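You operate a simulated robot arm through the tools that you are given. There is no shell and no other tool. Be economical: measure what you need, move in short steps, check, and stop when the job is done.

Carry out the task below with a simulated robot arm. There is one attempt and no reset: what you move stays moved.

TASK
Uncover the sample bed, draw the iron specks out and cover it again.
Fine: grey lid into the green outline meanwhile; block magnet put back.

It is judged by the outcome, as a careful person would: the job done as asked, and still so three seconds after it is handed in. It fails if anything else is knocked over, pushed out of place, dropped, spilled or broken.

THE ROBOT
A 6-joint arm with a two-finger parallel gripper, fixed in place. Base frame: the origin is at the foot of the arm, x ahead of it, y to its left, z up; the work surface is at about z = 0.798. Lengths are in m, angles in degrees, forces in N, time in s.
With the tool pointing down near the work surface it reaches from about 0.24 to 0.64 m from the base axis. Its first joint turns from -66.0 to 66.0 degrees. Payload 2.7 kg.
Tool frame: the origin (TCP) lies between the finger pads and is the grasp point; the fingertips stand 0.023 m ahead of it; z points along the fingers, y is the line along which they close. The gripper opens to 0.094 m. The fingers are 0.038 m wide and 0.01 m thick; the gripper's body (0.054 by 0.096 m) begins 0.039 m behind the TCP.
Orientation is that of the tool frame in the base frame, as a unit quaternion [x, y, z, w]. With the fingers straight down and closing along the base's y, the tool's x points along the base's -x, its y along +y and its z along -z.

THE INTERFACE
- The arm moves only by the tool drive_tool. Its argument "targets" is a list that holds one entry, the list of rows, each a list of 7 numbers: the gripper command, from -1 (fully open) to 1 (shut), values between in proportion, then the shift along the tool's x, y, z in units of 20 mm (1.0 is 20 mm), then the turn, a rotation vector about the tool's x, y, z in units of 5 degrees (1.0 is 5 degrees). In form: [[[hand, x, y, z, ax, ay, az], ...]]. A call has 1 to 12 rows; each row shifts and turns the commanded pose from where the row before left it, along the tool's axes as they then stand. A call with a number of a shift or a turn outside -1 to 1 is refused whole. A row lasts 0.2 s, in which the tool goes at most 0.05 m and 8.6 degrees; a call with a longer step from one row to the next is refused whole, and so is a gripper value outside its range. A pose out of reach is approached as far as the arm can. The call stops where the force on the tool passes 40 N (or 10 N more than at its start, if that is more) or the arm is blocked; 0.2 s more then pass. The fingers move at their own pace (about 0.045 m/s each) and stop on an object; they squeeze with about 21 N. The grip force told is the motor's: it shows also when the fingers shut on nothing. Time passes only in rows, and 0.2 s behind the last, so rows that do not move let the fingers close. It gives the time, the measured TCP pose, the force on the tool (base axes), the opening and the grip force at its end, in the units of the frame above (readings bear some noise).
- Cameras (640 x 400 px; columns grow to the right, rows downward): "scene" is fixed at [0.0699, -0.4248, 1.4088]; the picture's right is [0.71, -0.70, 0.00], its down [-0.39, -0.40, -0.83] and it looks along [0.58, 0.59, -0.56] (base axes); focal length 365 px, centre (320, 200). "wrist" rides on the gripper at [-0.039, 0, -0.044] in the tool frame; the picture's right is [0.00, -1.00, 0.00], its down [0.97, 0.00, -0.24] and it looks along [0.24, 0.00, 0.97] (tool axes); focal length 218 px, centre (320, 200).
- capture(camera): a new picture of that camera. No time passes.
- pixel_to_xyz(camera, pixels): for up to 12 pixels [column, row] of the newest picture of that camera ("zoom" is the newest enlarged one), the place [x, y, z] in the base frame of the surface seen there, good to about 0.003 m, but the place of the scene camera against the robot may be out by one fixed shift of up to 0.025 m in any direction. No time passes.
- zoom(camera, box): a new picture of the part [left, top, right, bottom] of that camera's present view, enlarged. No time passes.
- close_job(): hands the job in; it is judged then, once.

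Work in short steps. Measure before you move; look again where a grasp or a placing could have gone wrong, and mend it. You have 80 turns and 46 pictures in all, those below and enlarged ones among them. Open the gripper and draw the arm clear of the work before you hand the job in, unless the task says otherwise; then end with one line.

The tools are called after "Emit:" as a command line: name --argument value ..., lists and objects as JSON in quotes. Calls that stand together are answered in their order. drive_tool: Moves the arm, as the interface text tells. Its arguments: {"type":"object","properties":{"targets":{"type":"array","items":{"type":"array","items":{"type":"array","items":{"type":"number"}}}}},"required":["targets"]} The other tools are called the same way: capture (camera) takes a picture; pixel_to_xyz (camera, pixels) gives the place of the surface under pixels of a picture; zoom (camera, box) takes an enlarged picture of a part of a camera's view; close_job () hands the job in.

At the start:

```text
time: 0.0
tcp_pos: [0.3361, -0.0137, 1.1516]
ee_rot: [0.0, 1.0, 0.001, 0.001]
wrist_force: [-0.4, 0.2, -0.4]
gripper_width: 0.0941
grasp_force: 0.1
```

scene: 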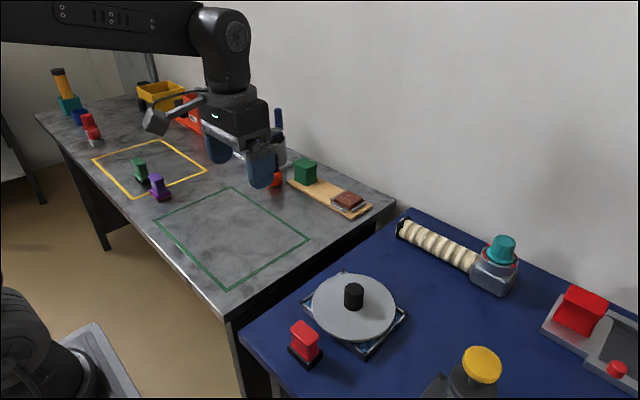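
wrist: 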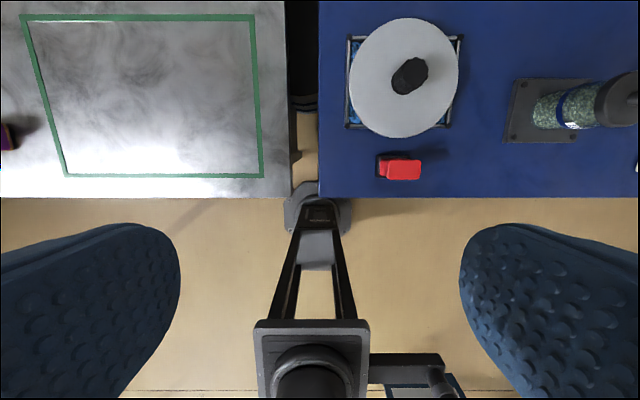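

The grey lid sits on a tray at about (353,305) in the scene. I'll zoom in to identify the objects and possible magnets.

Emit:
zoom --camera "scene" --box '[240, 200, 640, 400]'

Emit:
zoom --camera "scene" --box '[40, 60, 400, 290]'

Emit:
pixel_to_xyz --camera "wrist" --pixels '[[410, 75], [400, 30], [403, 130], [352, 80], [458, 80], [348, 125], [400, 168], [22, 18], [252, 18], [262, 175], [65, 175], [345, 160]]'

```text
1.60 times, centred on (440, 300) of scene
```

zoom: 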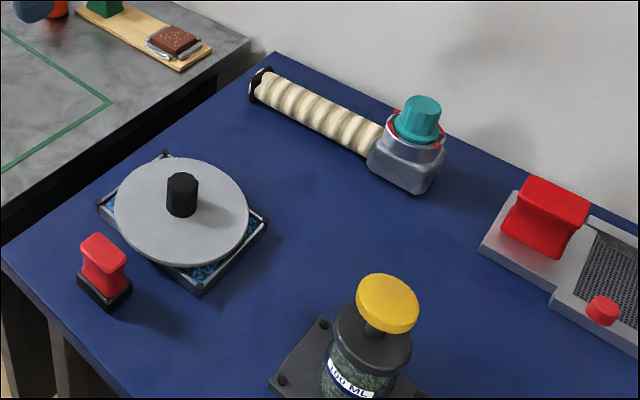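

```text
1.74 times, centred on (220, 175) of scene
```

zoom: 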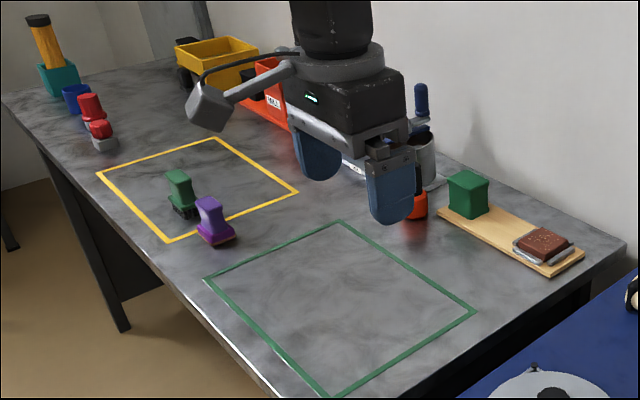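

```text
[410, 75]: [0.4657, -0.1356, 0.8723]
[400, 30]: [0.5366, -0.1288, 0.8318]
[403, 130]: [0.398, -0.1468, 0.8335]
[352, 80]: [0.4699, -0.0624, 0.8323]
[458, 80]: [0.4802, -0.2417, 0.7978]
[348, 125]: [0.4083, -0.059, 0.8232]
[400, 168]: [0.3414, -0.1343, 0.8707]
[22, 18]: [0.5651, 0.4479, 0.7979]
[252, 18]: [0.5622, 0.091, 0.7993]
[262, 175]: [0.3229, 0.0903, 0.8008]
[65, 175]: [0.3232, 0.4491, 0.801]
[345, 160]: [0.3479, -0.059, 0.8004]
```

The red-on-black item at wrist (400,168) might be the magnet, but there are other candidates (green, purple, and red on the right). I'll take a closer look.

Emit:
zoom --camera "wrist" --box '[320, 0, 640, 200]'

Emit:
zoom --camera "scene" --box '[270, 250, 430, 370]'

Emit:
zoom --camera "scene" --box '[500, 260, 640, 400]'

Emit:
zoom --camera "scene" --box '[40, 60, 200, 210]'

```text
2.00 times, centred on (480, 100) of wrist
```

zoom: 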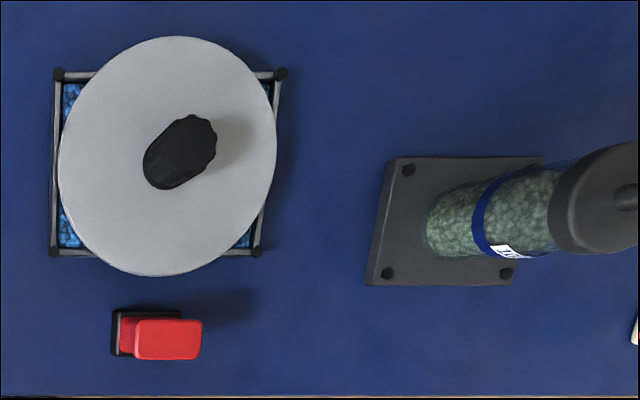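

```text
3.33 times, centred on (350, 310) of scene
```

zoom: 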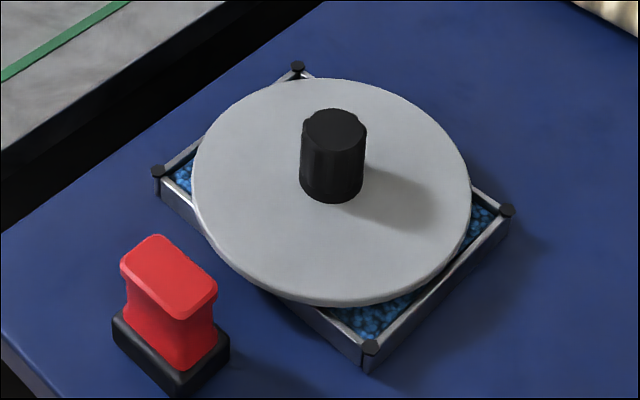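

```text
2.86 times, centred on (570, 330) of scene
```

zoom: 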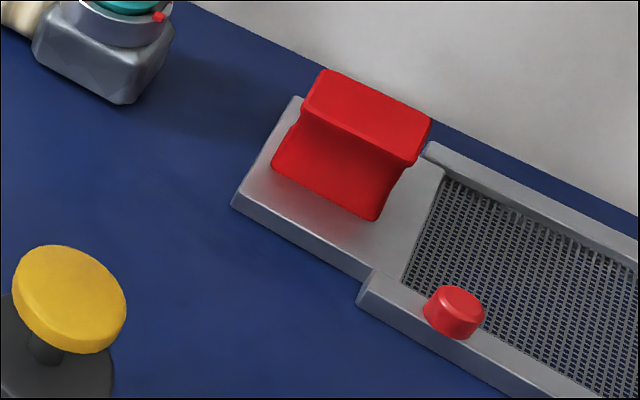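

```text
2.67 times, centred on (120, 135) of scene
```

zoom: 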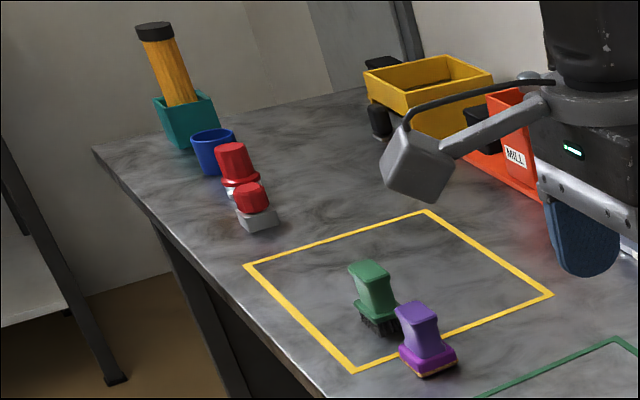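

The red-handled dark block beside the bed looks like the block magnet: the green item has bristles and the purple one has a brown sole. I'll move above the lid's knob for a closer measurement.

Emit:
drive_tool --targets '[[[-1, -0.82, -0.75, 0.94, 0, 0, 0], [-1, -0.82, -0.75, 0.94, 0, 0, 0], [-1, -0.82, -0.75, 0.94, 0, 0, 0], [-1, -0.82, -0.75, 0.94, 0, 0, 0], [-1, -0.82, -0.75, 0.94, 0, 0, 0], [-1, -0.82, -0.75, 0.94, 0, 0, 0], [-1, -0.82, -0.75, 0.94, 0, 0, 0], [-1, -0.82, -0.75, 0.94, 0, 0, 0], [-1, 0, 0, 0, 0, 0, 0]]]'

Emit:
capture --camera "wrist"

```text
time: 2.0
tcp_pos: [0.466, -0.1353, 1.0005]
ee_rot: [0.0, 1.0, 0.001, 0.0]
wrist_force: [-0.7, 0.2, 0.0]
gripper_width: 0.094
grasp_force: 0.1
```

```text
37 pictures are left
```

wrist: 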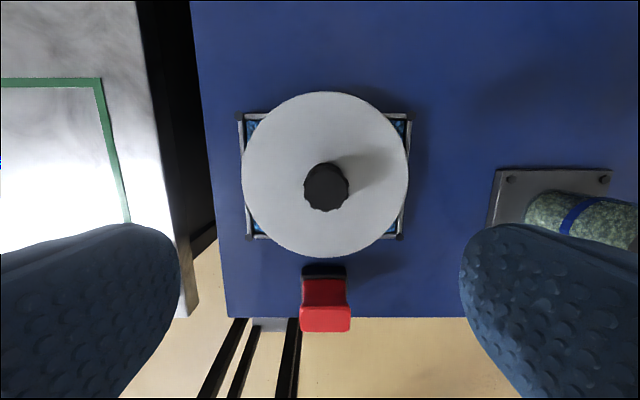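

Measuring the knob, lid edge, tray corners and magnet.

Emit:
pixel_to_xyz --camera "wrist" --pixels '[[326, 192], [308, 190], [346, 190], [326, 95], [325, 252], [244, 175], [406, 175], [240, 116], [408, 118], [248, 237], [400, 237], [326, 318]]'

Emit:
zoom --camera "wrist" --box '[220, 80, 430, 340]'

```text
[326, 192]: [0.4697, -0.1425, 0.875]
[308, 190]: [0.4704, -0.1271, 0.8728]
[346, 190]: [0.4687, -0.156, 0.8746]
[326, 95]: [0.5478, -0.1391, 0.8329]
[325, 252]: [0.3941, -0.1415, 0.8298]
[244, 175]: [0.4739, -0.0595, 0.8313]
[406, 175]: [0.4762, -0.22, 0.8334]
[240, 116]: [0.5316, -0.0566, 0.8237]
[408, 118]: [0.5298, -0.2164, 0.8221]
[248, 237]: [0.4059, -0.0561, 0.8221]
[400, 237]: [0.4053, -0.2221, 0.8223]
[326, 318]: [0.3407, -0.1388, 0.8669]
```

```text
1.54 times, centred on (325, 210) of wrist
```

zoom: 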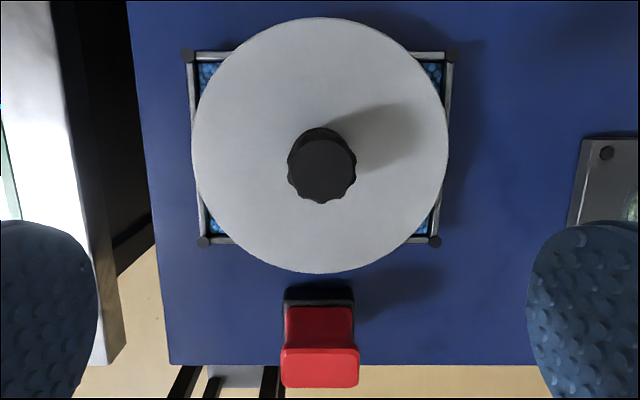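

Knob is at (0.470, -0.1415), top at z 0.874, disc at 0.832. I'll descend around it and grip.

Emit:
drive_tool --targets '[[[-1, -0.2, -0.3, 1, 0, 0, 0], [-1, 0, 0, 1, 0, 0, 0], [-1, 0, 0, 1, 0, 0, 0], [-1, 0, 0, 1, 0, 0, 0], [-1, 0, 0, 1, 0, 0, 0], [-1, 0, 0, 1, 0, 0, 0], [-1, 0, 0, 0.95, 0, 0, 0], [-1, 0, 0, 0, 0, 0, 0], [1, 0, 0, 0, 0, 0, 0], [1, 0, 0, 0, 0, 0, 0], [1, 0, 0, 0, 0, 0, 0], [1, 0, 0, 0, 0, 0, 0]]]'

```text
time: 4.6
tcp_pos: [0.4705, -0.1388, 0.8625]
ee_rot: [0.0, 1.0, 0.0, 0.0]
wrist_force: [0.4, -0.6, 0.0]
gripper_width: 0.0373
grasp_force: 20.9
```

The fingers hold at 0.037 m. I'll lift and check.

Emit:
drive_tool --targets '[[[1, 0, 0, 0, 0, 0, 0], [1, 0, 0, -0.5, 0, 0, 0], [1, 0, 0, -0.5, 0, 0, 0], [1, 0, 0, -1, 0, 0, 0], [1, 0, 0, -1, 0, 0, 0], [1, 0, 0, -1, 0, 0, 0], [1, 0, 0, -1, 0, 0, 0], [1, 0, 0, -1, 0, 0, 0], [1, 0, 0, 0, 0, 0, 0]]]'

Emit:
capture --camera "scene"

Emit:
capture --camera "wrist"

```text
time: 6.6
tcp_pos: [0.4703, -0.1382, 0.9817]
ee_rot: [0.0, 1.0, 0.0, 0.0]
wrist_force: [1.1, -0.2, -1.2]
gripper_width: 0.037
grasp_force: 20.9
```

```text
35 pictures are left
```

scene: 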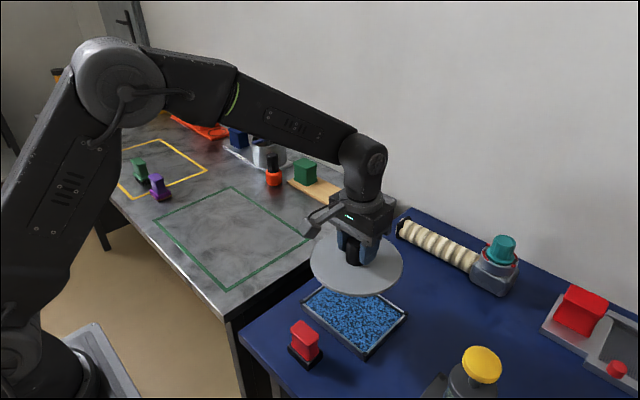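

```text
34 pictures are left
```

wrist: 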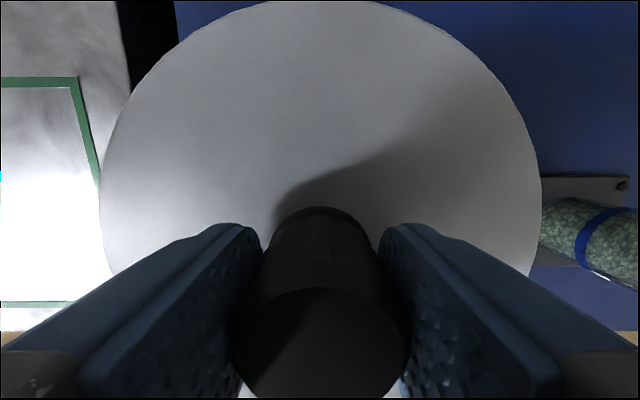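

The lid is held and the bed with blue and dark specks is exposed. I'll carry the lid to the green outline, centre about (0.445, 0.265).

Emit:
drive_tool --targets '[[[1, 0.1, 1, 0, 0, 0, 0], [1, 0.1, 1, 0, 0, 0, 0], [1, 0.1, 1, 0, 0, 0, 0], [1, 0.1, 1, 0, 0, 0, 0], [1, 0.1, 1, 0, 0, 0, 0], [1, 0.1, 1, 0, 0, 0, 0], [1, 0.1, 1, 0, 0, 0, 0], [1, 0.1, 1, 0, 0, 0, 0], [1, 0.1, 1, 0, 0, 0, 0], [1, 0.1, 1, 0, 0, 0, 0], [1, 0.1, 1, 0, 0, 0, 0], [1, 0.1, 1, 0, 0, 0, 0]]]'

Emit:
drive_tool --targets '[[[1, 0, 1, 0, 0, 0, 0], [1, 0, 1, 0, 0, 0, 0], [1, 0, 1, 0, 0, 0, 0], [1, 0, 1, 0, 0, 0, 0], [1, 0, 1, 0, 0, 0, 0], [1, 0, 1, 0, 0, 0, 0], [1, 0, 1, 0, 0, 0, 0], [1, 0, 1, 0, 0, 0, 0], [1, 0, 0, 0, 0, 0, 0]]]'

Emit:
capture --camera "scene"

Emit:
capture --camera "wrist"

```text
time: 9.2
tcp_pos: [0.4473, 0.1017, 0.9824]
ee_rot: [0.001, 1.0, 0.0, 0.0]
wrist_force: [0.4, 0.9, -1.5]
gripper_width: 0.0372
grasp_force: 21.6
```

```text
time: 11.2
tcp_pos: [0.4466, 0.2602, 0.9841]
ee_rot: [0.0, 1.0, 0.0, 0.0]
wrist_force: [-0.5, 0.0, -1.0]
gripper_width: 0.037
grasp_force: 21.2
```

```text
33 pictures are left
```

scene: 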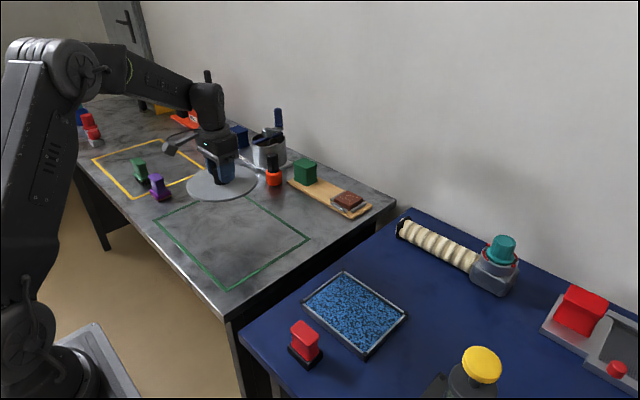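

```text
32 pictures are left
```

wrist: 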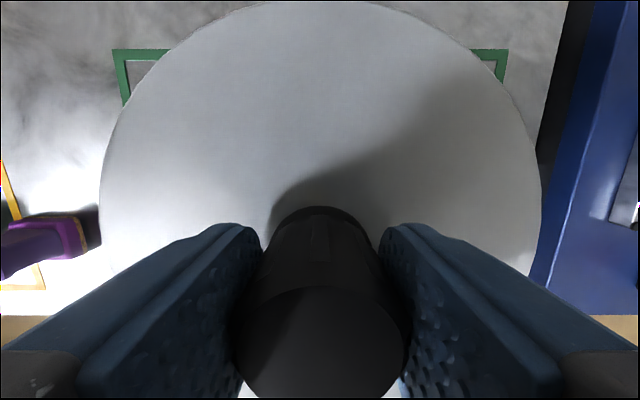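

Verifying the outline corners from here against the scene view before lowering.

Emit:
pixel_to_xyz --camera "wrist" --pixels '[[118, 52], [503, 52], [124, 95], [500, 76]]'

Emit:
pixel_to_xyz --camera "scene" --pixels '[[155, 220], [308, 240], [229, 289], [250, 200], [303, 341], [345, 272], [405, 316], [365, 352], [307, 306], [160, 187], [272, 180], [355, 315]]'

```text
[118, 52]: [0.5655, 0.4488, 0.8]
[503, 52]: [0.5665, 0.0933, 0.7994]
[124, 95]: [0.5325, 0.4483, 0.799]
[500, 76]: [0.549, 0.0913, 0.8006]
```

```text
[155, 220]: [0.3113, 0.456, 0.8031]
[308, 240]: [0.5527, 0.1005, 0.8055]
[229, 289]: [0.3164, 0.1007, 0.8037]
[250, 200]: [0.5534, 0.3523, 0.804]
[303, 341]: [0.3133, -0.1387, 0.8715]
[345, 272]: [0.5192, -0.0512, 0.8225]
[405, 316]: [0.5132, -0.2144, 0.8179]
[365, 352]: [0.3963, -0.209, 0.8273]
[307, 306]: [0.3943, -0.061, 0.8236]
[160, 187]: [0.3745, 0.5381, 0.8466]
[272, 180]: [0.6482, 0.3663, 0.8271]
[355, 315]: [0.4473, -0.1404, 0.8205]
```

The outline spans x 0.32–0.565 and y 0.09–0.45, so the lid is centred in it. Lowering.

Emit:
drive_tool --targets '[[[1, 0, 0, 1, 0, 0, 0], [1, 0, 0, 1, 0, 0, 0], [1, 0, 0, 1, 0, 0, 0], [1, 0, 0, 1, 0, 0, 0], [1, 0, 0, 1, 0, 0, 0], [1, 0, 0, 1, 0, 0, 0], [1, 0, 0, 0.6, 0, 0, 0], [1, 0, 0, 0.3, 0, 0, 0], [1, 0, 0, 0, 0, 0, 0]]]'

Emit:
zoom --camera "scene" --box '[150, 130, 310, 290]'

```text
time: 13.2
tcp_pos: [0.4497, 0.2605, 0.8457]
ee_rot: [0.0, 1.0, 0.0, 0.001]
wrist_force: [-7.1, -5.1, 30.2]
gripper_width: 0.0377
grasp_force: 20.9
```

```text
2.50 times, centred on (230, 210) of scene
```

zoom: 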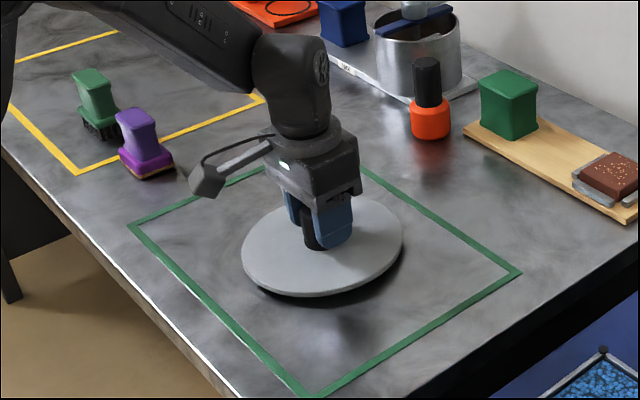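

Contact at z 0.846 with 30 N, so the lid has a raised underside or plug. I'll ease up a little and check the force before releasing.

Emit:
drive_tool --targets '[[[1, 0, 0, -0.07, 0, 0, 0], [1, 0, 0, 0, 0, 0, 0]]]'

```text
time: 13.8
tcp_pos: [0.4496, 0.2603, 0.8462]
ee_rot: [0.0, 1.0, 0.001, 0.003]
wrist_force: [5.2, -5.6, 24.5]
gripper_width: 0.0371
grasp_force: 21.4
```

Emit:
drive_tool --targets '[[[1, 0, 0, -0.1, 0, 0, 0], [1, 0, 0, 0, 0, 0, 0], [1, 0, 0, -0.1, 0, 0, 0], [1, 0, 0, 0, 0, 0, 0]]]'

```text
time: 14.8
tcp_pos: [0.446, 0.2609, 0.8474]
ee_rot: [0.0, 1.0, -0.002, -0.002]
wrist_force: [0.2, 0.2, -0.8]
gripper_width: 0.0369
grasp_force: 20.9
```

Contact is around z 0.8465 and the lid is now just free. I'll lower a hair, open the gripper and rise.

Emit:
drive_tool --targets '[[[1, 0, 0, 0.05, 0, 0, 0], [0.0, 0, 0, 0, 0, 0, 0], [-1, 0, 0, 0, 0, 0, 0], [-1, 0, 0, 0, 0, 0, 0], [-1, 0, 0, 0, 0, 0, 0], [-1, 0, 0, -0.5, 0, 0, 0], [-1, 0, 0, -1, 0, 0, 0], [-1, 0, 0, -1, 0, 0, 0], [-1, 0, 0, -1, 0, 0, 0], [-1, 0, 0, -1, 0, 0, 0], [-1, 0, 0, -1, 0, 0, 0], [-1, 0, 0, -1, 0, 0, 0]]]'

Emit:
zoom --camera "scene" --box '[150, 130, 310, 290]'

Emit:
capture --camera "wrist"

```text
time: 17.4
tcp_pos: [0.4453, 0.2608, 0.9802]
ee_rot: [0.0, 1.0, 0.0, 0.0]
wrist_force: [0.3, -0.6, -0.3]
gripper_width: 0.094
grasp_force: 0.1
```

```text
2.50 times, centred on (230, 210) of scene
```

zoom: 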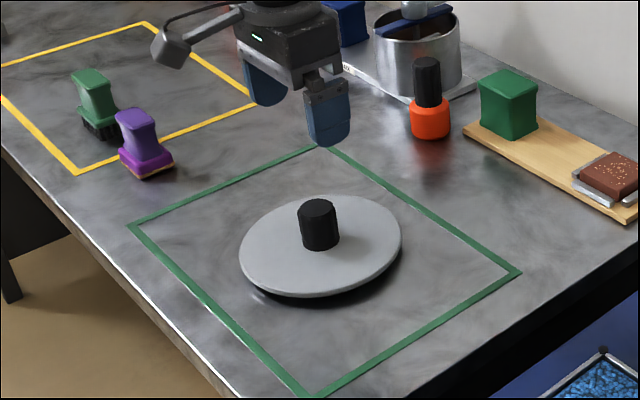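

```text
29 pictures are left
```

wrist: 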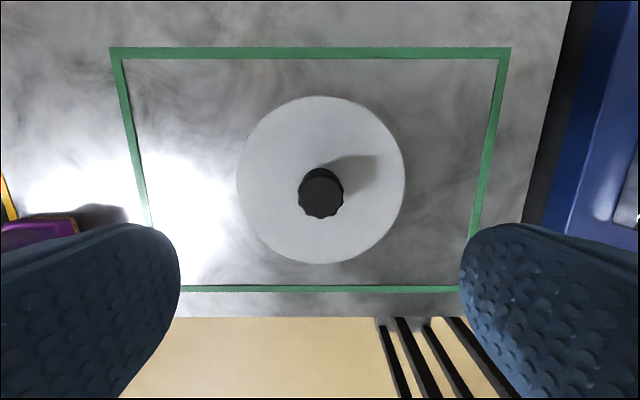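

The lid is well inside the outline. Moving above the magnet near (0.34, -0.137).

Emit:
drive_tool --targets '[[[-1, 0.1, -1, 0, 0, 0, 0], [-1, 0.1, -1, 0, 0, 0, 0], [-1, 0.2, -1, 0, 0, 0, 0], [-1, 0.2, -1, 0, 0, 0, 0], [-1, 0.2, -1, 0, 0, 0, 0], [-1, 0.2, -1, 0, 0, 0, 0], [-1, 0.2, -1, 0, 0, 0, 0], [-1, 0.2, -1, 0, 0, 0, 0], [-1, 0.2, -1, 0, 0, 0, 0], [-1, 0.2, -1, 0, 0, 0, 0], [-1, 0.2, -1, 0, 0, 0, 0], [-1, 0.3, -1, 0, 0, 0, 0]]]'

Emit:
drive_tool --targets '[[[-1, 0.4, -1, 0, 0, 0, 0], [-1, 0.4, -1, 0, 0, 0, 0], [-1, 0.4, -1, 0, 0, 0, 0], [-1, 0.4, -1, 0, 0, 0, 0], [-1, 0.4, -1, 0, 0, 0, 0], [-1, 0.4, -1, 0, 0, 0, 0], [-1, 0.4, -1, 0, 0, 0, 0], [-1, 0.2, -0.9, 0, 0, 0, 0], [-1, 0, 0, 0, 0, 0, 0]]]'

Emit:
capture --camera "wrist"

Emit:
zoom --camera "scene" --box '[270, 250, 430, 370]'

```text
time: 20.0
tcp_pos: [0.3989, 0.0197, 0.9773]
ee_rot: [0.001, 1.0, 0.0, 0.0]
wrist_force: [-0.5, -0.2, 0.1]
gripper_width: 0.0941
grasp_force: 0.0
```

```text
time: 22.0
tcp_pos: [0.3415, -0.137, 0.9805]
ee_rot: [0.0, 1.0, 0.0, 0.001]
wrist_force: [-0.8, 0.2, -0.8]
gripper_width: 0.0941
grasp_force: 0.1
```

```text
28 pictures are left
```

wrist: 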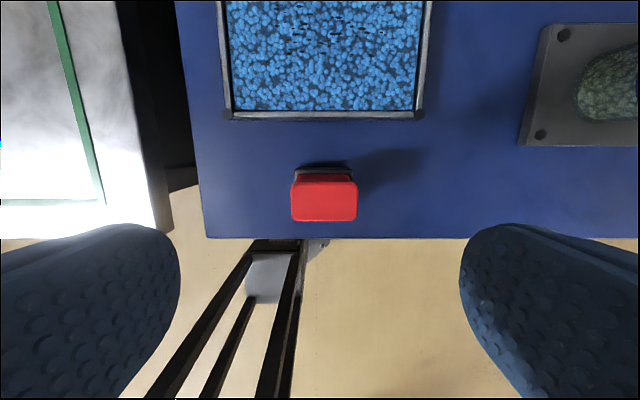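

```text
3.33 times, centred on (350, 310) of scene
```

zoom: 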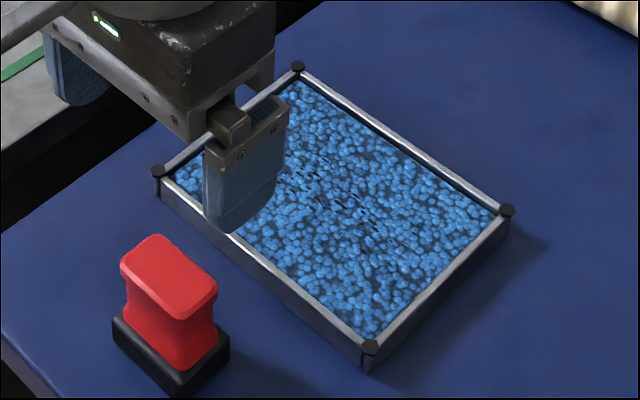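

The bed shows dark needles near its centre. I'll measure the magnet and see the specks from closer.

Emit:
pixel_to_xyz --camera "wrist" --pixels '[[324, 200], [292, 200], [356, 200], [324, 180], [324, 217], [300, 168], [350, 168], [229, 114], [419, 114], [325, 90], [325, 40], [260, 60]]'

Emit:
zoom --camera "wrist" --box '[200, 0, 440, 240]'

Emit:
zoom --camera "scene" --box '[310, 265, 410, 355]'

```text
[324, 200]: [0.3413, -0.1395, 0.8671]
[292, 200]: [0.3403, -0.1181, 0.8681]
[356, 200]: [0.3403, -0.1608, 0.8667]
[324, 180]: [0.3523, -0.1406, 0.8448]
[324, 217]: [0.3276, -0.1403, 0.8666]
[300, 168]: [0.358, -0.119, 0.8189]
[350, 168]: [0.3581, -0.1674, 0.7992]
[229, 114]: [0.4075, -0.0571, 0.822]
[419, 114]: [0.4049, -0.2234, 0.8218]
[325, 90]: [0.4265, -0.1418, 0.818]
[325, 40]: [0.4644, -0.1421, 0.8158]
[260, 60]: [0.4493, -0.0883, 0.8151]
```

```text
1.67 times, centred on (320, 120) of wrist
```

zoom: 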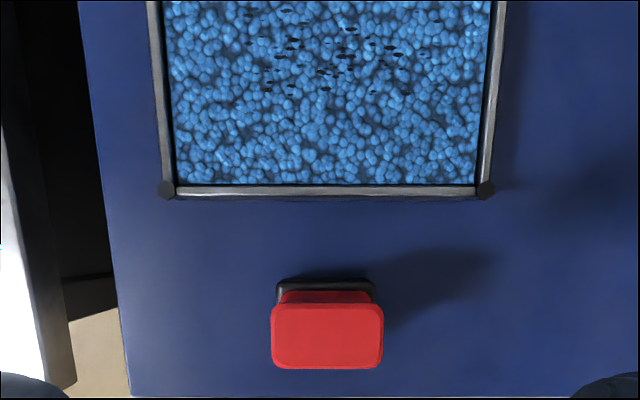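

```text
4.44 times, centred on (360, 310) of scene
```

zoom: 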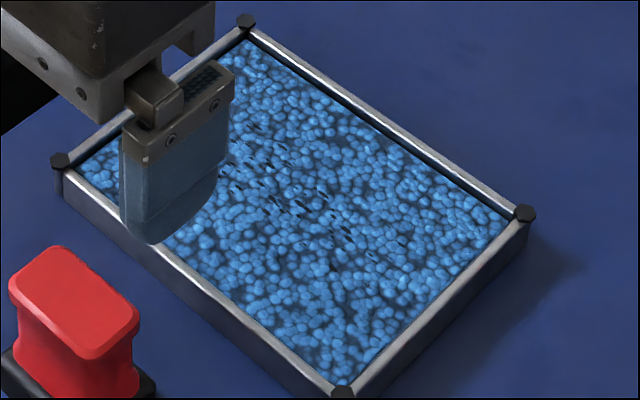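

Magnet handle centre is (0.3405, -0.1395), top 0.867, slab top ~0.819. I'll descend to z 0.848 and grip the waist along y.

Emit:
drive_tool --targets '[[[-1, 0, -0.12, 1, 0, 0, 0], [-1, 0, 0, 1, 0, 0, 0], [-1, 0, 0, 1, 0, 0, 0], [-1, 0, 0, 1, 0, 0, 0], [-1, 0, 0, 1, 0, 0, 0], [-1, 0, 0, 1, 0, 0, 0], [-1, 0, 0, 0.6, 0, 0, 0], [-1, 0, 0, 0, 0, 0, 0], [1, 0, 0, 0, 0, 0, 0], [1, 0, 0, 0, 0, 0, 0], [1, 0, 0, 0, 0, 0, 0], [1, 0, 0, 0, 0, 0, 0]]]'

Emit:
zoom --camera "scene" --box '[270, 250, 430, 370]'

```text
time: 24.6
tcp_pos: [0.3413, -0.1399, 0.8464]
ee_rot: [0.0, 1.0, 0.0, 0.0]
wrist_force: [0.7, -0.5, 1.2]
gripper_width: 0.0496
grasp_force: 20.6
```

```text
3.33 times, centred on (350, 310) of scene
```

zoom: 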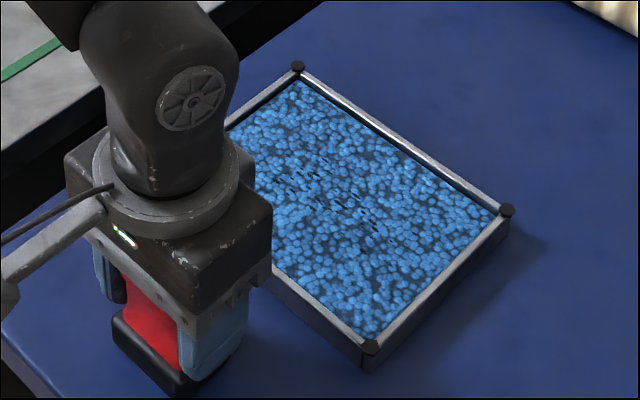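

Held at 0.0496 m. I'll lift straight up and check what came along.

Emit:
drive_tool --targets '[[[1, 0, 0, -0.3, 0, 0, 0], [1, 0, 0, -0.7, 0, 0, 0], [1, 0, 0, -1, 0, 0, 0], [1, 0, 0, -1, 0, 0, 0], [1, 0, 0, -1, 0, 0, 0], [1, 0, 0, -1, 0, 0, 0], [1, 0, 0, 0, 0, 0, 0]]]'

Emit:
zoom --camera "scene" --box '[230, 210, 430, 370]'

Emit:
capture --camera "wrist"

```text
time: 26.2
tcp_pos: [0.3424, -0.1404, 0.947]
ee_rot: [0.001, 1.0, 0.0, 0.0]
wrist_force: [-0.8, 0.6, -0.6]
gripper_width: 0.0496
grasp_force: 20.7
```

```text
2.50 times, centred on (330, 290) of scene
```

zoom: 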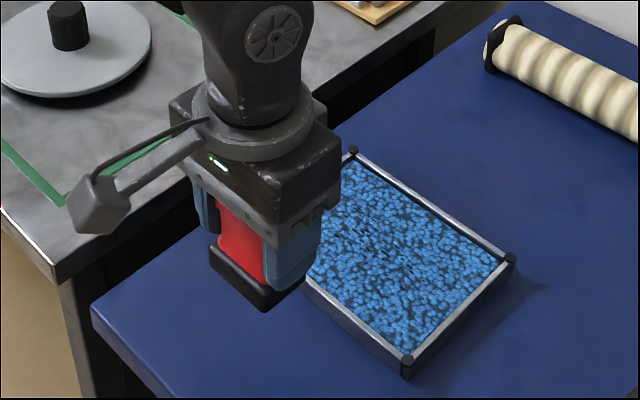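

```text
22 pictures are left
```

wrist: 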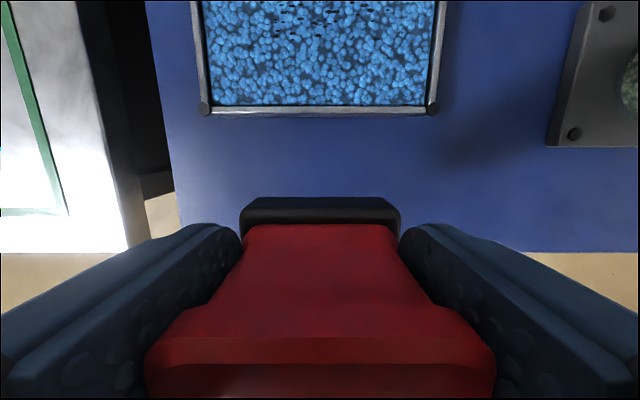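

The whole magnet came up. I'll locate the specks' extent before moving over the bed.

Emit:
pixel_to_xyz --camera "wrist" --pixels '[[278, 33], [332, 38], [290, 8], [345, 8], [320, 60], [370, 30]]'

Emit:
zoom --camera "scene" --box '[315, 265, 405, 345]'

```text
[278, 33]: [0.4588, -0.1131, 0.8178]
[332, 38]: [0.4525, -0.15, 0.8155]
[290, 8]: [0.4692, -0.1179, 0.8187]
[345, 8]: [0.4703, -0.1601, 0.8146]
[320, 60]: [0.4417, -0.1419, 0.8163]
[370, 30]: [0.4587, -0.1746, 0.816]
```

```text
5.00 times, centred on (360, 305) of scene
```

zoom: 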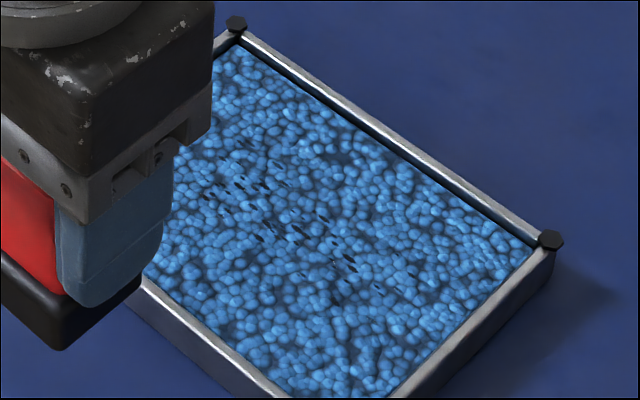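

Emit:
pixel_to_xyz --camera "zoom" --pixels '[[190, 150], [205, 215], [280, 155], [380, 290], [335, 305], [300, 232], [410, 275], [322, 218]]'

```text
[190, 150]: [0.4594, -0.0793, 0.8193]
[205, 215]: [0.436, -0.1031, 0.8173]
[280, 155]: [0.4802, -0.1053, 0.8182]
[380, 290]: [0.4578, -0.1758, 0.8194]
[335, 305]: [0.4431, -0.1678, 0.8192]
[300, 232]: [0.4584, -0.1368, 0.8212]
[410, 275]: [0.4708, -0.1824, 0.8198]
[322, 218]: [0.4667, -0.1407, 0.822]
```

The specks span about x 0.448–0.492, y -0.085…-0.187. I'll bring the magnet over (0.47, -0.105) and lower its face to ~7 mm above the beads.

Emit:
drive_tool --targets '[[[1, -0.914, 0.25, 0, 0, 0, 0], [1, -0.914, 0.25, 0, 0, 0, 0], [1, -0.914, 0.25, 0, 0, 0, 0], [1, -0.914, 0.25, 0, 0, 0, 0], [1, -0.914, 0.25, 0, 0, 0, 0], [1, -0.914, 0.25, 0, 0, 0, 0], [1, -0.914, 0.25, 0, 0, 0, 0], [1, 0, 0, 1, 0, 0, 0], [1, 0, 0, 1, 0, 0, 0], [1, 0, 0, 1, 0, 0, 0], [1, 0, 0, 0.6, 0, 0, 0], [1, 0, 0, 0, 0, 0, 0]]]'

Emit:
zoom --camera "scene" --box '[290, 245, 430, 365]'

```text
time: 28.8
tcp_pos: [0.4685, -0.1048, 0.8754]
ee_rot: [0.001, 1.0, 0.0, 0.001]
wrist_force: [-0.2, 0.5, -1.4]
gripper_width: 0.0499
grasp_force: 20.9
```

```text
3.33 times, centred on (360, 305) of scene
```

zoom: 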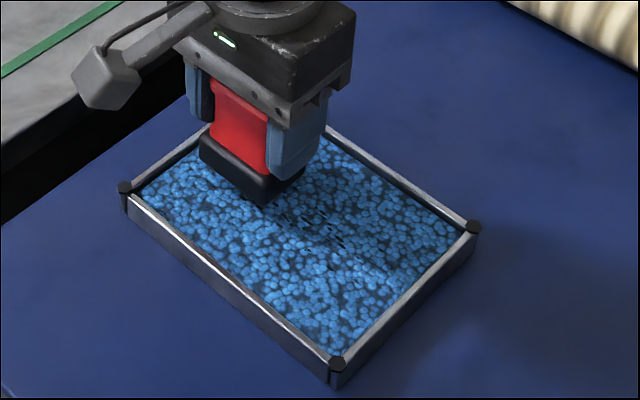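

No contact; the face is around z 0.827. I'll lower 3 mm more and sweep slowly toward -y over the needles.

Emit:
drive_tool --targets '[[[1, 0, 0, 0.15, 0, 0, 0], [1, 0, 0, 0, 0, 0, 0], [1, 0, -0.4, 0, 0, 0, 0], [1, 0, -0.4, 0, 0, 0, 0], [1, 0, -0.4, 0, 0, 0, 0], [1, 0, -0.4, 0, 0, 0, 0], [1, 0, -0.4, 0, 0, 0, 0], [1, 0, -0.4, 0, 0, 0, 0], [1, 0, -0.4, 0, 0, 0, 0], [1, 0, -0.4, 0, 0, 0, 0], [1, 0, -0.3, 0, 0, 0, 0], [1, 0, 0, 0, 0, 0, 0]]]'

Emit:
zoom --camera "scene" --box '[290, 245, 430, 365]'

```text
time: 31.4
tcp_pos: [0.4693, -0.1745, 0.8731]
ee_rot: [0.001, 1.0, 0.0, 0.001]
wrist_force: [0.0, -0.6, -1.0]
gripper_width: 0.05
grasp_force: 21.2
```

```text
3.33 times, centred on (360, 305) of scene
```

zoom: 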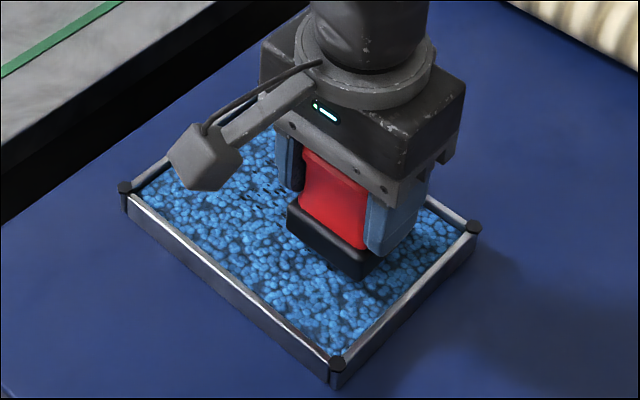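

Needles are still visible around (260,190) in the zoom, so a closer pass is needed. I'll lower 4 mm and sweep back toward +y.

Emit:
drive_tool --targets '[[[1, 0, 0, 0.1, 0, 0, 0], [1, 0, 0, 0.1, 0, 0, 0], [1, 0, 0.4, 0, 0, 0, 0], [1, 0, 0.4, 0, 0, 0, 0], [1, 0, 0.4, 0, 0, 0, 0], [1, 0, 0.4, 0, 0, 0, 0], [1, 0, 0.4, 0, 0, 0, 0], [1, 0, 0.4, 0, 0, 0, 0], [1, 0, 0.4, 0, 0, 0, 0], [1, 0, 0.4, 0, 0, 0, 0], [1, 0, 0.4, 0, 0, 0, 0], [1, 0, 0, 0, 0, 0, 0]]]'

Emit:
zoom --camera "scene" --box '[290, 245, 430, 365]'

```text
time: 34.0
tcp_pos: [0.4696, -0.1024, 0.869]
ee_rot: [0.0, 1.0, 0.0, 0.0]
wrist_force: [0.6, -0.5, -1.5]
gripper_width: 0.0498
grasp_force: 20.6
```

```text
3.33 times, centred on (360, 305) of scene
```

zoom: 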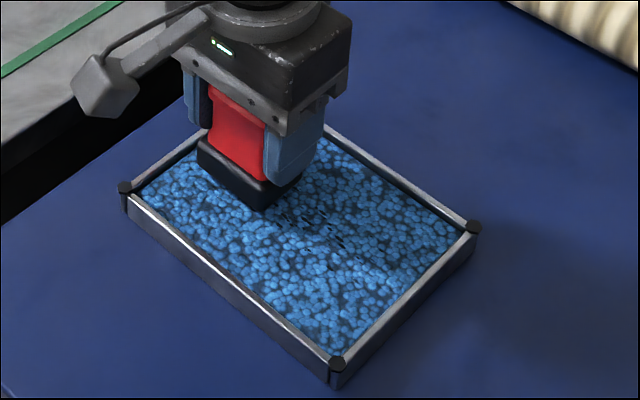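

Needles at (300,215) in the zoom remain. I'll go to the centre of the patch and lower gently toward contact with the surface.

Emit:
drive_tool --targets '[[[1, 0, -0.6, 0, 0, 0, 0], [1, 0, -0.6, 0, 0, 0, 0], [1, 0, -0.6, 0, 0, 0, 0], [1, 0, 0, 0, 0, 0, 0], [1, 0, 0, 0.05, 0, 0, 0], [1, 0, 0, 0.05, 0, 0, 0], [1, 0, 0, 0.05, 0, 0, 0], [1, 0, 0, 0, 0, 0, 0]]]'

```text
time: 35.8
tcp_pos: [0.4695, -0.1386, 0.8647]
ee_rot: [0.0, 1.0, 0.0, 0.0]
wrist_force: [0.1, -0.3, -2.1]
gripper_width: 0.0497
grasp_force: 21.1
```

The face is now about z 0.816 with no contact force. I'll lift and inspect.

Emit:
drive_tool --targets '[[[1, 0, 0, -0.5, 0, 0, 0], [1, 0, 0, -1, 0, 0, 0], [1, 0, 0, -1, 0, 0, 0], [1, 0, 0, -1, 0, 0, 0], [1, 0, 0, -1, 0, 0, 0], [1, 0, 0, -1, 0, 0, 0], [1, 0, 0, -1, 0, 0, 0], [1, 0, 0, 0, 0, 0, 0]]]'

Emit:
zoom --camera "scene" --box '[290, 215, 430, 365]'

```text
time: 37.6
tcp_pos: [0.4709, -0.136, 0.9951]
ee_rot: [0.0, 1.0, 0.0, 0.0]
wrist_force: [1.1, 0.9, -1.8]
gripper_width: 0.05
grasp_force: 21.5
```

```text
2.67 times, centred on (360, 290) of scene
```

zoom: 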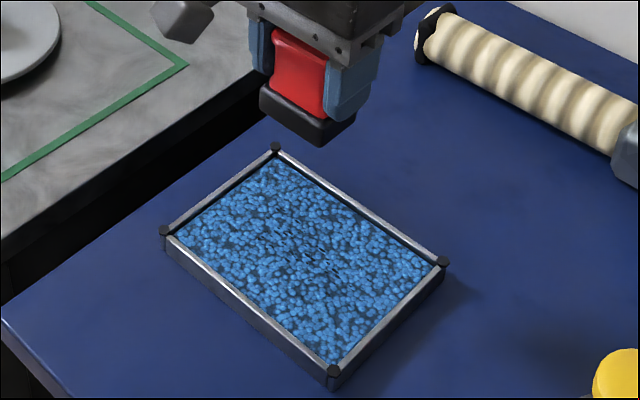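

Emit:
zoom --camera "scene" --box '[315, 265, 405, 345]'

Emit:
pixel_to_xyz --camera "scene" --pixels '[[585, 298], [580, 320], [560, 325], [617, 369], [630, 345], [158, 183], [138, 166], [305, 168]]'

```text
5.00 times, centred on (360, 305) of scene
```

zoom: 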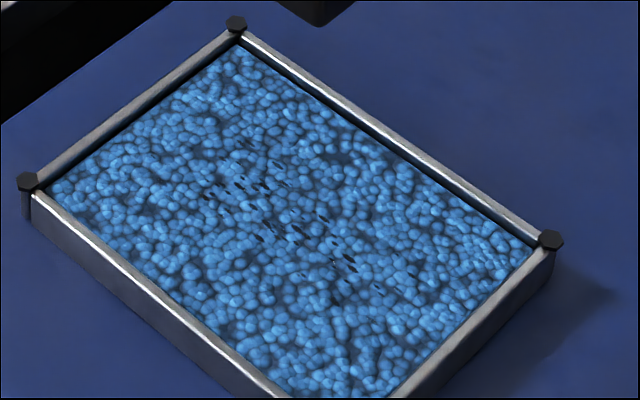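

```text
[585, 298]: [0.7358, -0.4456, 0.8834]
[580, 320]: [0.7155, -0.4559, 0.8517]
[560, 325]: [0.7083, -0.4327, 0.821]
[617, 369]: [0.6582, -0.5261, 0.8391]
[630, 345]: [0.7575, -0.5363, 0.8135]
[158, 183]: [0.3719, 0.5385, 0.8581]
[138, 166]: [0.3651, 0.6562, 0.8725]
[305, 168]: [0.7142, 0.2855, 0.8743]
```

The pattern is unchanged, so nothing was picked up yet. The other red block is out of reach, and this magnet hasn't truly touched the surface. I'll lower in fine steps until contact.

Emit:
drive_tool --targets '[[[1, 0, 0, 1, 0, 0, 0], [1, 0, 0, 1, 0, 0, 0], [1, 0, 0, 1, 0, 0, 0], [1, 0, 0, 1, 0, 0, 0], [1, 0, 0, 1, 0, 0, 0], [1, 0, 0, 1, 0, 0, 0], [1, 0, 0, 0.5, 0, 0, 0], [1, 0, 0, 0.05, 0, 0, 0], [1, 0, 0, 0.05, 0, 0, 0], [1, 0, 0, 0, 0, 0, 0]]]'

Emit:
drive_tool --targets '[[[1, 0, 0, 0.05, 0, 0, 0], [1, 0, 0, 0, 0, 0, 0]]]'

Emit:
drive_tool --targets '[[[1, 0, 0, 0.05, 0, 0, 0], [1, 0, 0, 0, 0, 0, 0]]]'

Emit:
capture --camera "wrist"

```text
time: 39.8
tcp_pos: [0.4712, -0.1389, 0.8618]
ee_rot: [0.0, 1.0, 0.001, 0.0]
wrist_force: [-0.2, 0.3, -1.5]
gripper_width: 0.0501
grasp_force: 21.5
```

```text
time: 40.4
tcp_pos: [0.4697, -0.1392, 0.8614]
ee_rot: [-0.001, 1.0, 0.001, 0.001]
wrist_force: [0.0, 0.9, 0.5]
gripper_width: 0.0498
grasp_force: 21.2
```

```text
time: 41.0
tcp_pos: [0.4706, -0.1392, 0.8613]
ee_rot: [0.0, 1.0, 0.0, 0.001]
wrist_force: [-0.3, 2.9, 8.4]
gripper_width: 0.05
grasp_force: 21.1
```

```text
15 pictures are left
```

wrist: 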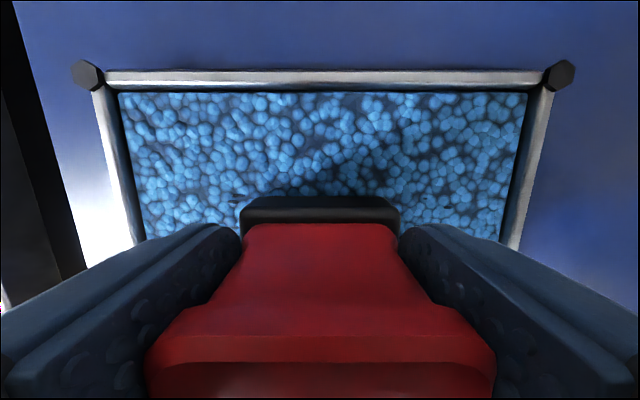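

Contact now at TCP z≈0.8613 (8 N). I'll lift slightly and see whether specks came off. Pictures are limited, so I'll use one zoom.

Emit:
drive_tool --targets '[[[1, 0, 0, 0, 0, 0, 0], [1, 0, 0, -0.3, 0, 0, 0], [1, 0, 0, -1, 0, 0, 0], [1, 0, 0, -1, 0, 0, 0], [1, 0, 0, -1, 0, 0, 0], [1, 0, 0, -1, 0, 0, 0], [1, 0, 0, -1, 0, 0, 0], [1, 0, 0, 0, 0, 0, 0]]]'

Emit:
zoom --camera "scene" --box '[315, 245, 405, 345]'

```text
time: 42.8
tcp_pos: [0.4704, -0.1408, 0.966]
ee_rot: [0.001, 1.0, -0.001, 0.0]
wrist_force: [-0.1, 1.2, -1.8]
gripper_width: 0.0501
grasp_force: 20.8
```

```text
4.00 times, centred on (360, 295) of scene
```

zoom: 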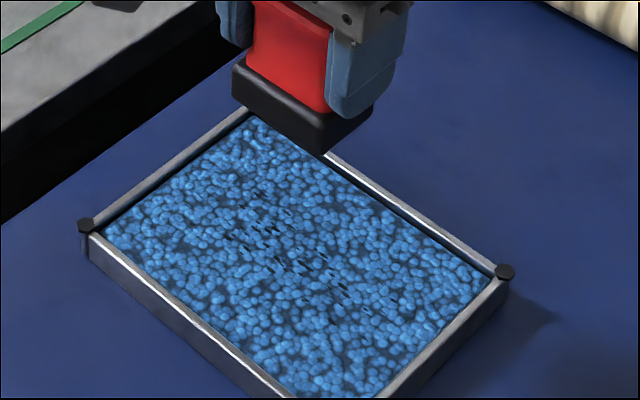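

The needles are unchanged. I'll try a slow rubbing stroke just at contact height across the patch, with some dwell, since the specks may need the face to linger on them.

Emit:
drive_tool --targets '[[[1, 0, 0.75, 1, 0, 0, 0], [1, 0, 0.75, 1, 0, 0, 0], [1, 0, 0, 1, 0, 0, 0], [1, 0, 0, 1, 0, 0, 0], [1, 0, 0, 0.7, 0, 0, 0], [1, 0, 0, 0.3, 0, 0, 0], [1, 0, 0, 0.15, 0, 0, 0], [1, 0, 0, 0, 0, 0, 0], [1, 0, 0, 0, 0, 0, 0], [1, 0, 0, 0, 0, 0, 0], [1, 0, 0, 0, 0, 0, 0]]]'

Emit:
drive_tool --targets '[[[1, 0, -0.25, 0, 0, 0, 0], [1, 0, -0.25, 0, 0, 0, 0], [1, 0, -0.25, 0, 0, 0, 0], [1, 0, -0.25, 0, 0, 0, 0], [1, 0, -0.25, 0, 0, 0, 0], [1, 0, -0.25, 0, 0, 0, 0], [1, 0, -0.25, 0, 0, 0, 0], [1, 0, -0.25, 0, 0, 0, 0], [1, 0, -0.25, 0, 0, 0, 0], [1, 0, -0.25, 0, 0, 0, 0], [1, 0, -0.25, 0, 0, 0, 0], [1, 0, 0, 0, 0, 0, 0]]]'

Emit:
drive_tool --targets '[[[1, 0, 0, 0, 0, 0, 0], [1, 0, 0, 0, 0, 0, 0], [1, 0, 0, -0.3, 0, 0, 0], [1, 0, 0, -0.7, 0, 0, 0], [1, 0, 0, -1, 0, 0, 0], [1, 0, 0, -1, 0, 0, 0], [1, 0, 0, -1, 0, 0, 0], [1, 0, 0, -1, 0, 0, 0], [1, 0, 0, -1, 0, 0, 0], [1, 0, 0, -1, 0, 0, 0], [1, 0, 0, 0, 0, 0, 0]]]'

Emit:
zoom --camera "scene" --box '[315, 245, 405, 345]'

```text
time: 45.2
tcp_pos: [0.47, -0.1094, 0.865]
ee_rot: [0.0, 1.0, 0.0, 0.0]
wrist_force: [0.8, -0.4, -1.6]
gripper_width: 0.0497
grasp_force: 20.3
```

```text
time: 47.8
tcp_pos: [0.4706, -0.1627, 0.8646]
ee_rot: [0.0, 1.0, 0.0, 0.0]
wrist_force: [0.8, -0.8, -1.8]
gripper_width: 0.0497
grasp_force: 21.4
```

```text
time: 50.2
tcp_pos: [0.469, -0.1619, 1.0058]
ee_rot: [0.0, 1.0, 0.0, 0.0]
wrist_force: [-0.4, -0.4, -1.0]
gripper_width: 0.0499
grasp_force: 21.4
```

```text
4.00 times, centred on (360, 295) of scene
```

zoom: 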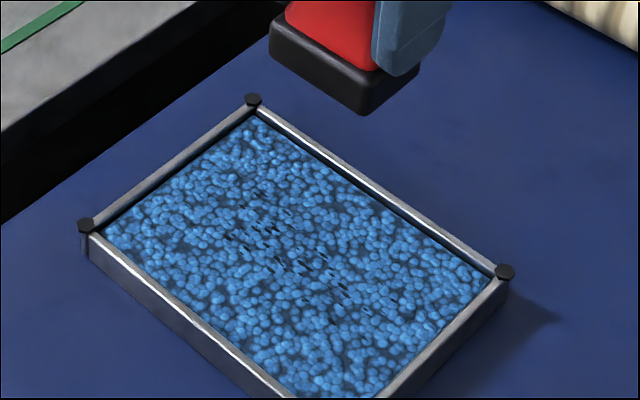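

Still no effect, so this block may not be the magnet. I'll inspect the purple and green pieces closely before deciding.

Emit:
zoom --camera "scene" --box '[122, 150, 182, 210]'

```text
6.67 times, centred on (152, 180) of scene
```

zoom: 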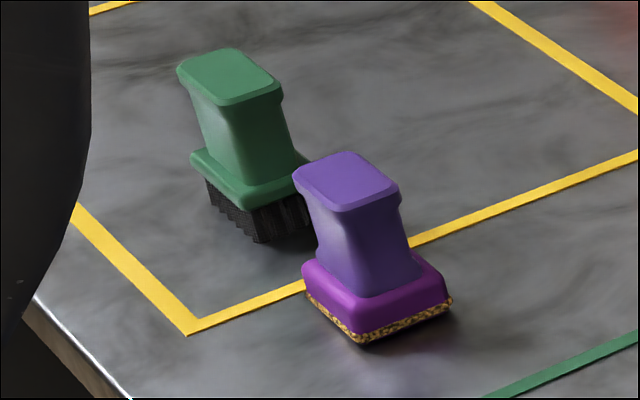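

The purple one is a scouring sponge and the green one a brush, so the red/black block is the magnet. My last stroke was about 3 mm above true contact, so I'll lower to real light contact and stroke slowly.

Emit:
drive_tool --targets '[[[1, 0, 0, 1, 0, 0, 0], [1, 0, 0, 1, 0, 0, 0], [1, 0, 0, 1, 0, 0, 0], [1, 0, 0, 1, 0, 0, 0], [1, 0, 0, 1, 0, 0, 0], [1, 0, 0, 1, 0, 0, 0], [1, 0, 0, 0.7, 0, 0, 0], [1, 0, 0, 0.3, 0, 0, 0], [1, 0, 0, 0.1, 0, 0, 0], [1, 0, 0, 0, 0, 0, 0], [1, 0, 0, 0, 0, 0, 0], [1, 0, 0, 0, 0, 0, 0]]]'

Emit:
drive_tool --targets '[[[1, 0, 0, 0.05, 0, 0, 0], [1, 0, 0, 0, 0, 0, 0], [1, 0, 0, 0, 0, 0, 0], [1, 0, 0, 0, 0, 0, 0], [1, 0, 0, 0, 0, 0, 0]]]'

```text
time: 52.8
tcp_pos: [0.47, -0.1631, 0.8625]
ee_rot: [0.0, 1.0, 0.0, 0.0]
wrist_force: [0.4, -0.1, -1.4]
gripper_width: 0.0497
grasp_force: 20.6
```

```text
time: 54.0
tcp_pos: [0.4706, -0.1627, 0.8628]
ee_rot: [0.0, 1.0, -0.001, 0.002]
wrist_force: [-3.3, -4.1, 16.2]
gripper_width: 0.0502
grasp_force: 21.3
```

In contact. I'll ease off slightly and stroke slowly toward +y.

Emit:
drive_tool --targets '[[[1, 0, 0, -0.04, 0, 0, 0], [1, 0, 0.1, 0, 0, 0, 0], [1, 0, 0.15, 0, 0, 0, 0], [1, 0, 0.25, 0, 0, 0, 0], [1, 0, 0.25, 0, 0, 0, 0], [1, 0, 0.25, 0, 0, 0, 0]]]'

Emit:
zoom --camera "scene" --box '[290, 245, 430, 365]'

```text
time: 55.4
tcp_pos: [0.4697, -0.1442, 0.8614]
ee_rot: [0.001, 1.0, -0.001, -0.001]
wrist_force: [0.4, -0.8, 2.6]
gripper_width: 0.0499
grasp_force: 21.7
```

```text
3.33 times, centred on (360, 305) of scene
```

zoom: 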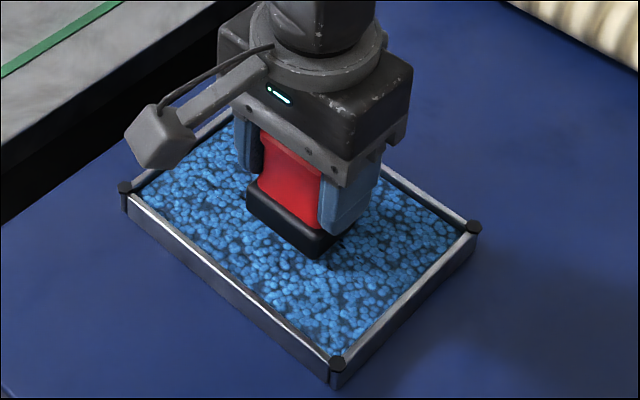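

Light contact (2.6 N), tray steady. I'll continue the stroke to the +y end and back.

Emit:
drive_tool --targets '[[[1, 0, 0.25, 0, 0, 0, 0], [1, 0, 0.25, 0, 0, 0, 0], [1, 0, 0.25, 0, 0, 0, 0], [1, 0, 0.25, 0, 0, 0, 0], [1, 0, 0.25, 0, 0, 0, 0], [1, 0, 0.25, 0, 0, 0, 0], [1, 0, 0.25, 0, 0, 0, 0], [1, 0, 0.25, 0, 0, 0, 0], [1, 0, 0, 0, 0, 0, 0], [1, 0, 0, 0, 0, 0, 0]]]'

Emit:
drive_tool --targets '[[[1, 0, 0, -0.3, 0, 0, 0], [1, 0, 0, -0.7, 0, 0, 0], [1, 0, 0, -1, 0, 0, 0], [1, 0, 0, -1, 0, 0, 0], [1, 0, 0, -1, 0, 0, 0], [1, 0, 0, -1, 0, 0, 0], [1, 0, 0, -1, 0, 0, 0], [1, 0, 0, -1, 0, 0, 0], [1, 0, 0, 0, 0, 0, 0]]]'

Emit:
zoom --camera "scene" --box '[315, 245, 405, 345]'

```text
time: 57.6
tcp_pos: [0.4693, -0.1023, 0.8612]
ee_rot: [0.0, 1.0, 0.0, 0.001]
wrist_force: [0.2, 0.3, 1.0]
gripper_width: 0.0494
grasp_force: 20.8
```

```text
time: 59.6
tcp_pos: [0.4688, -0.1046, 1.0018]
ee_rot: [0.0, 1.0, 0.0, -0.001]
wrist_force: [-0.6, 0.4, -1.2]
gripper_width: 0.0498
grasp_force: 21.0
```

```text
4.00 times, centred on (360, 295) of scene
```

zoom: 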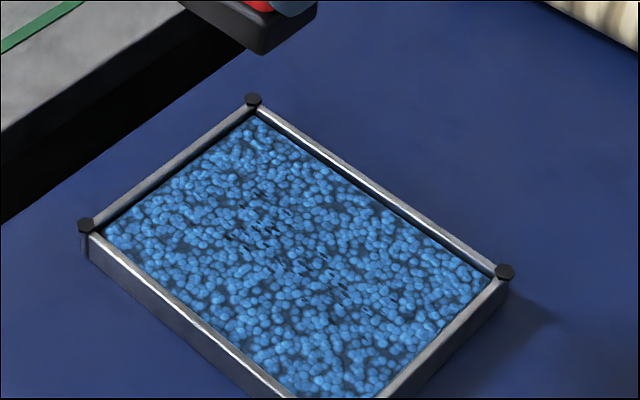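

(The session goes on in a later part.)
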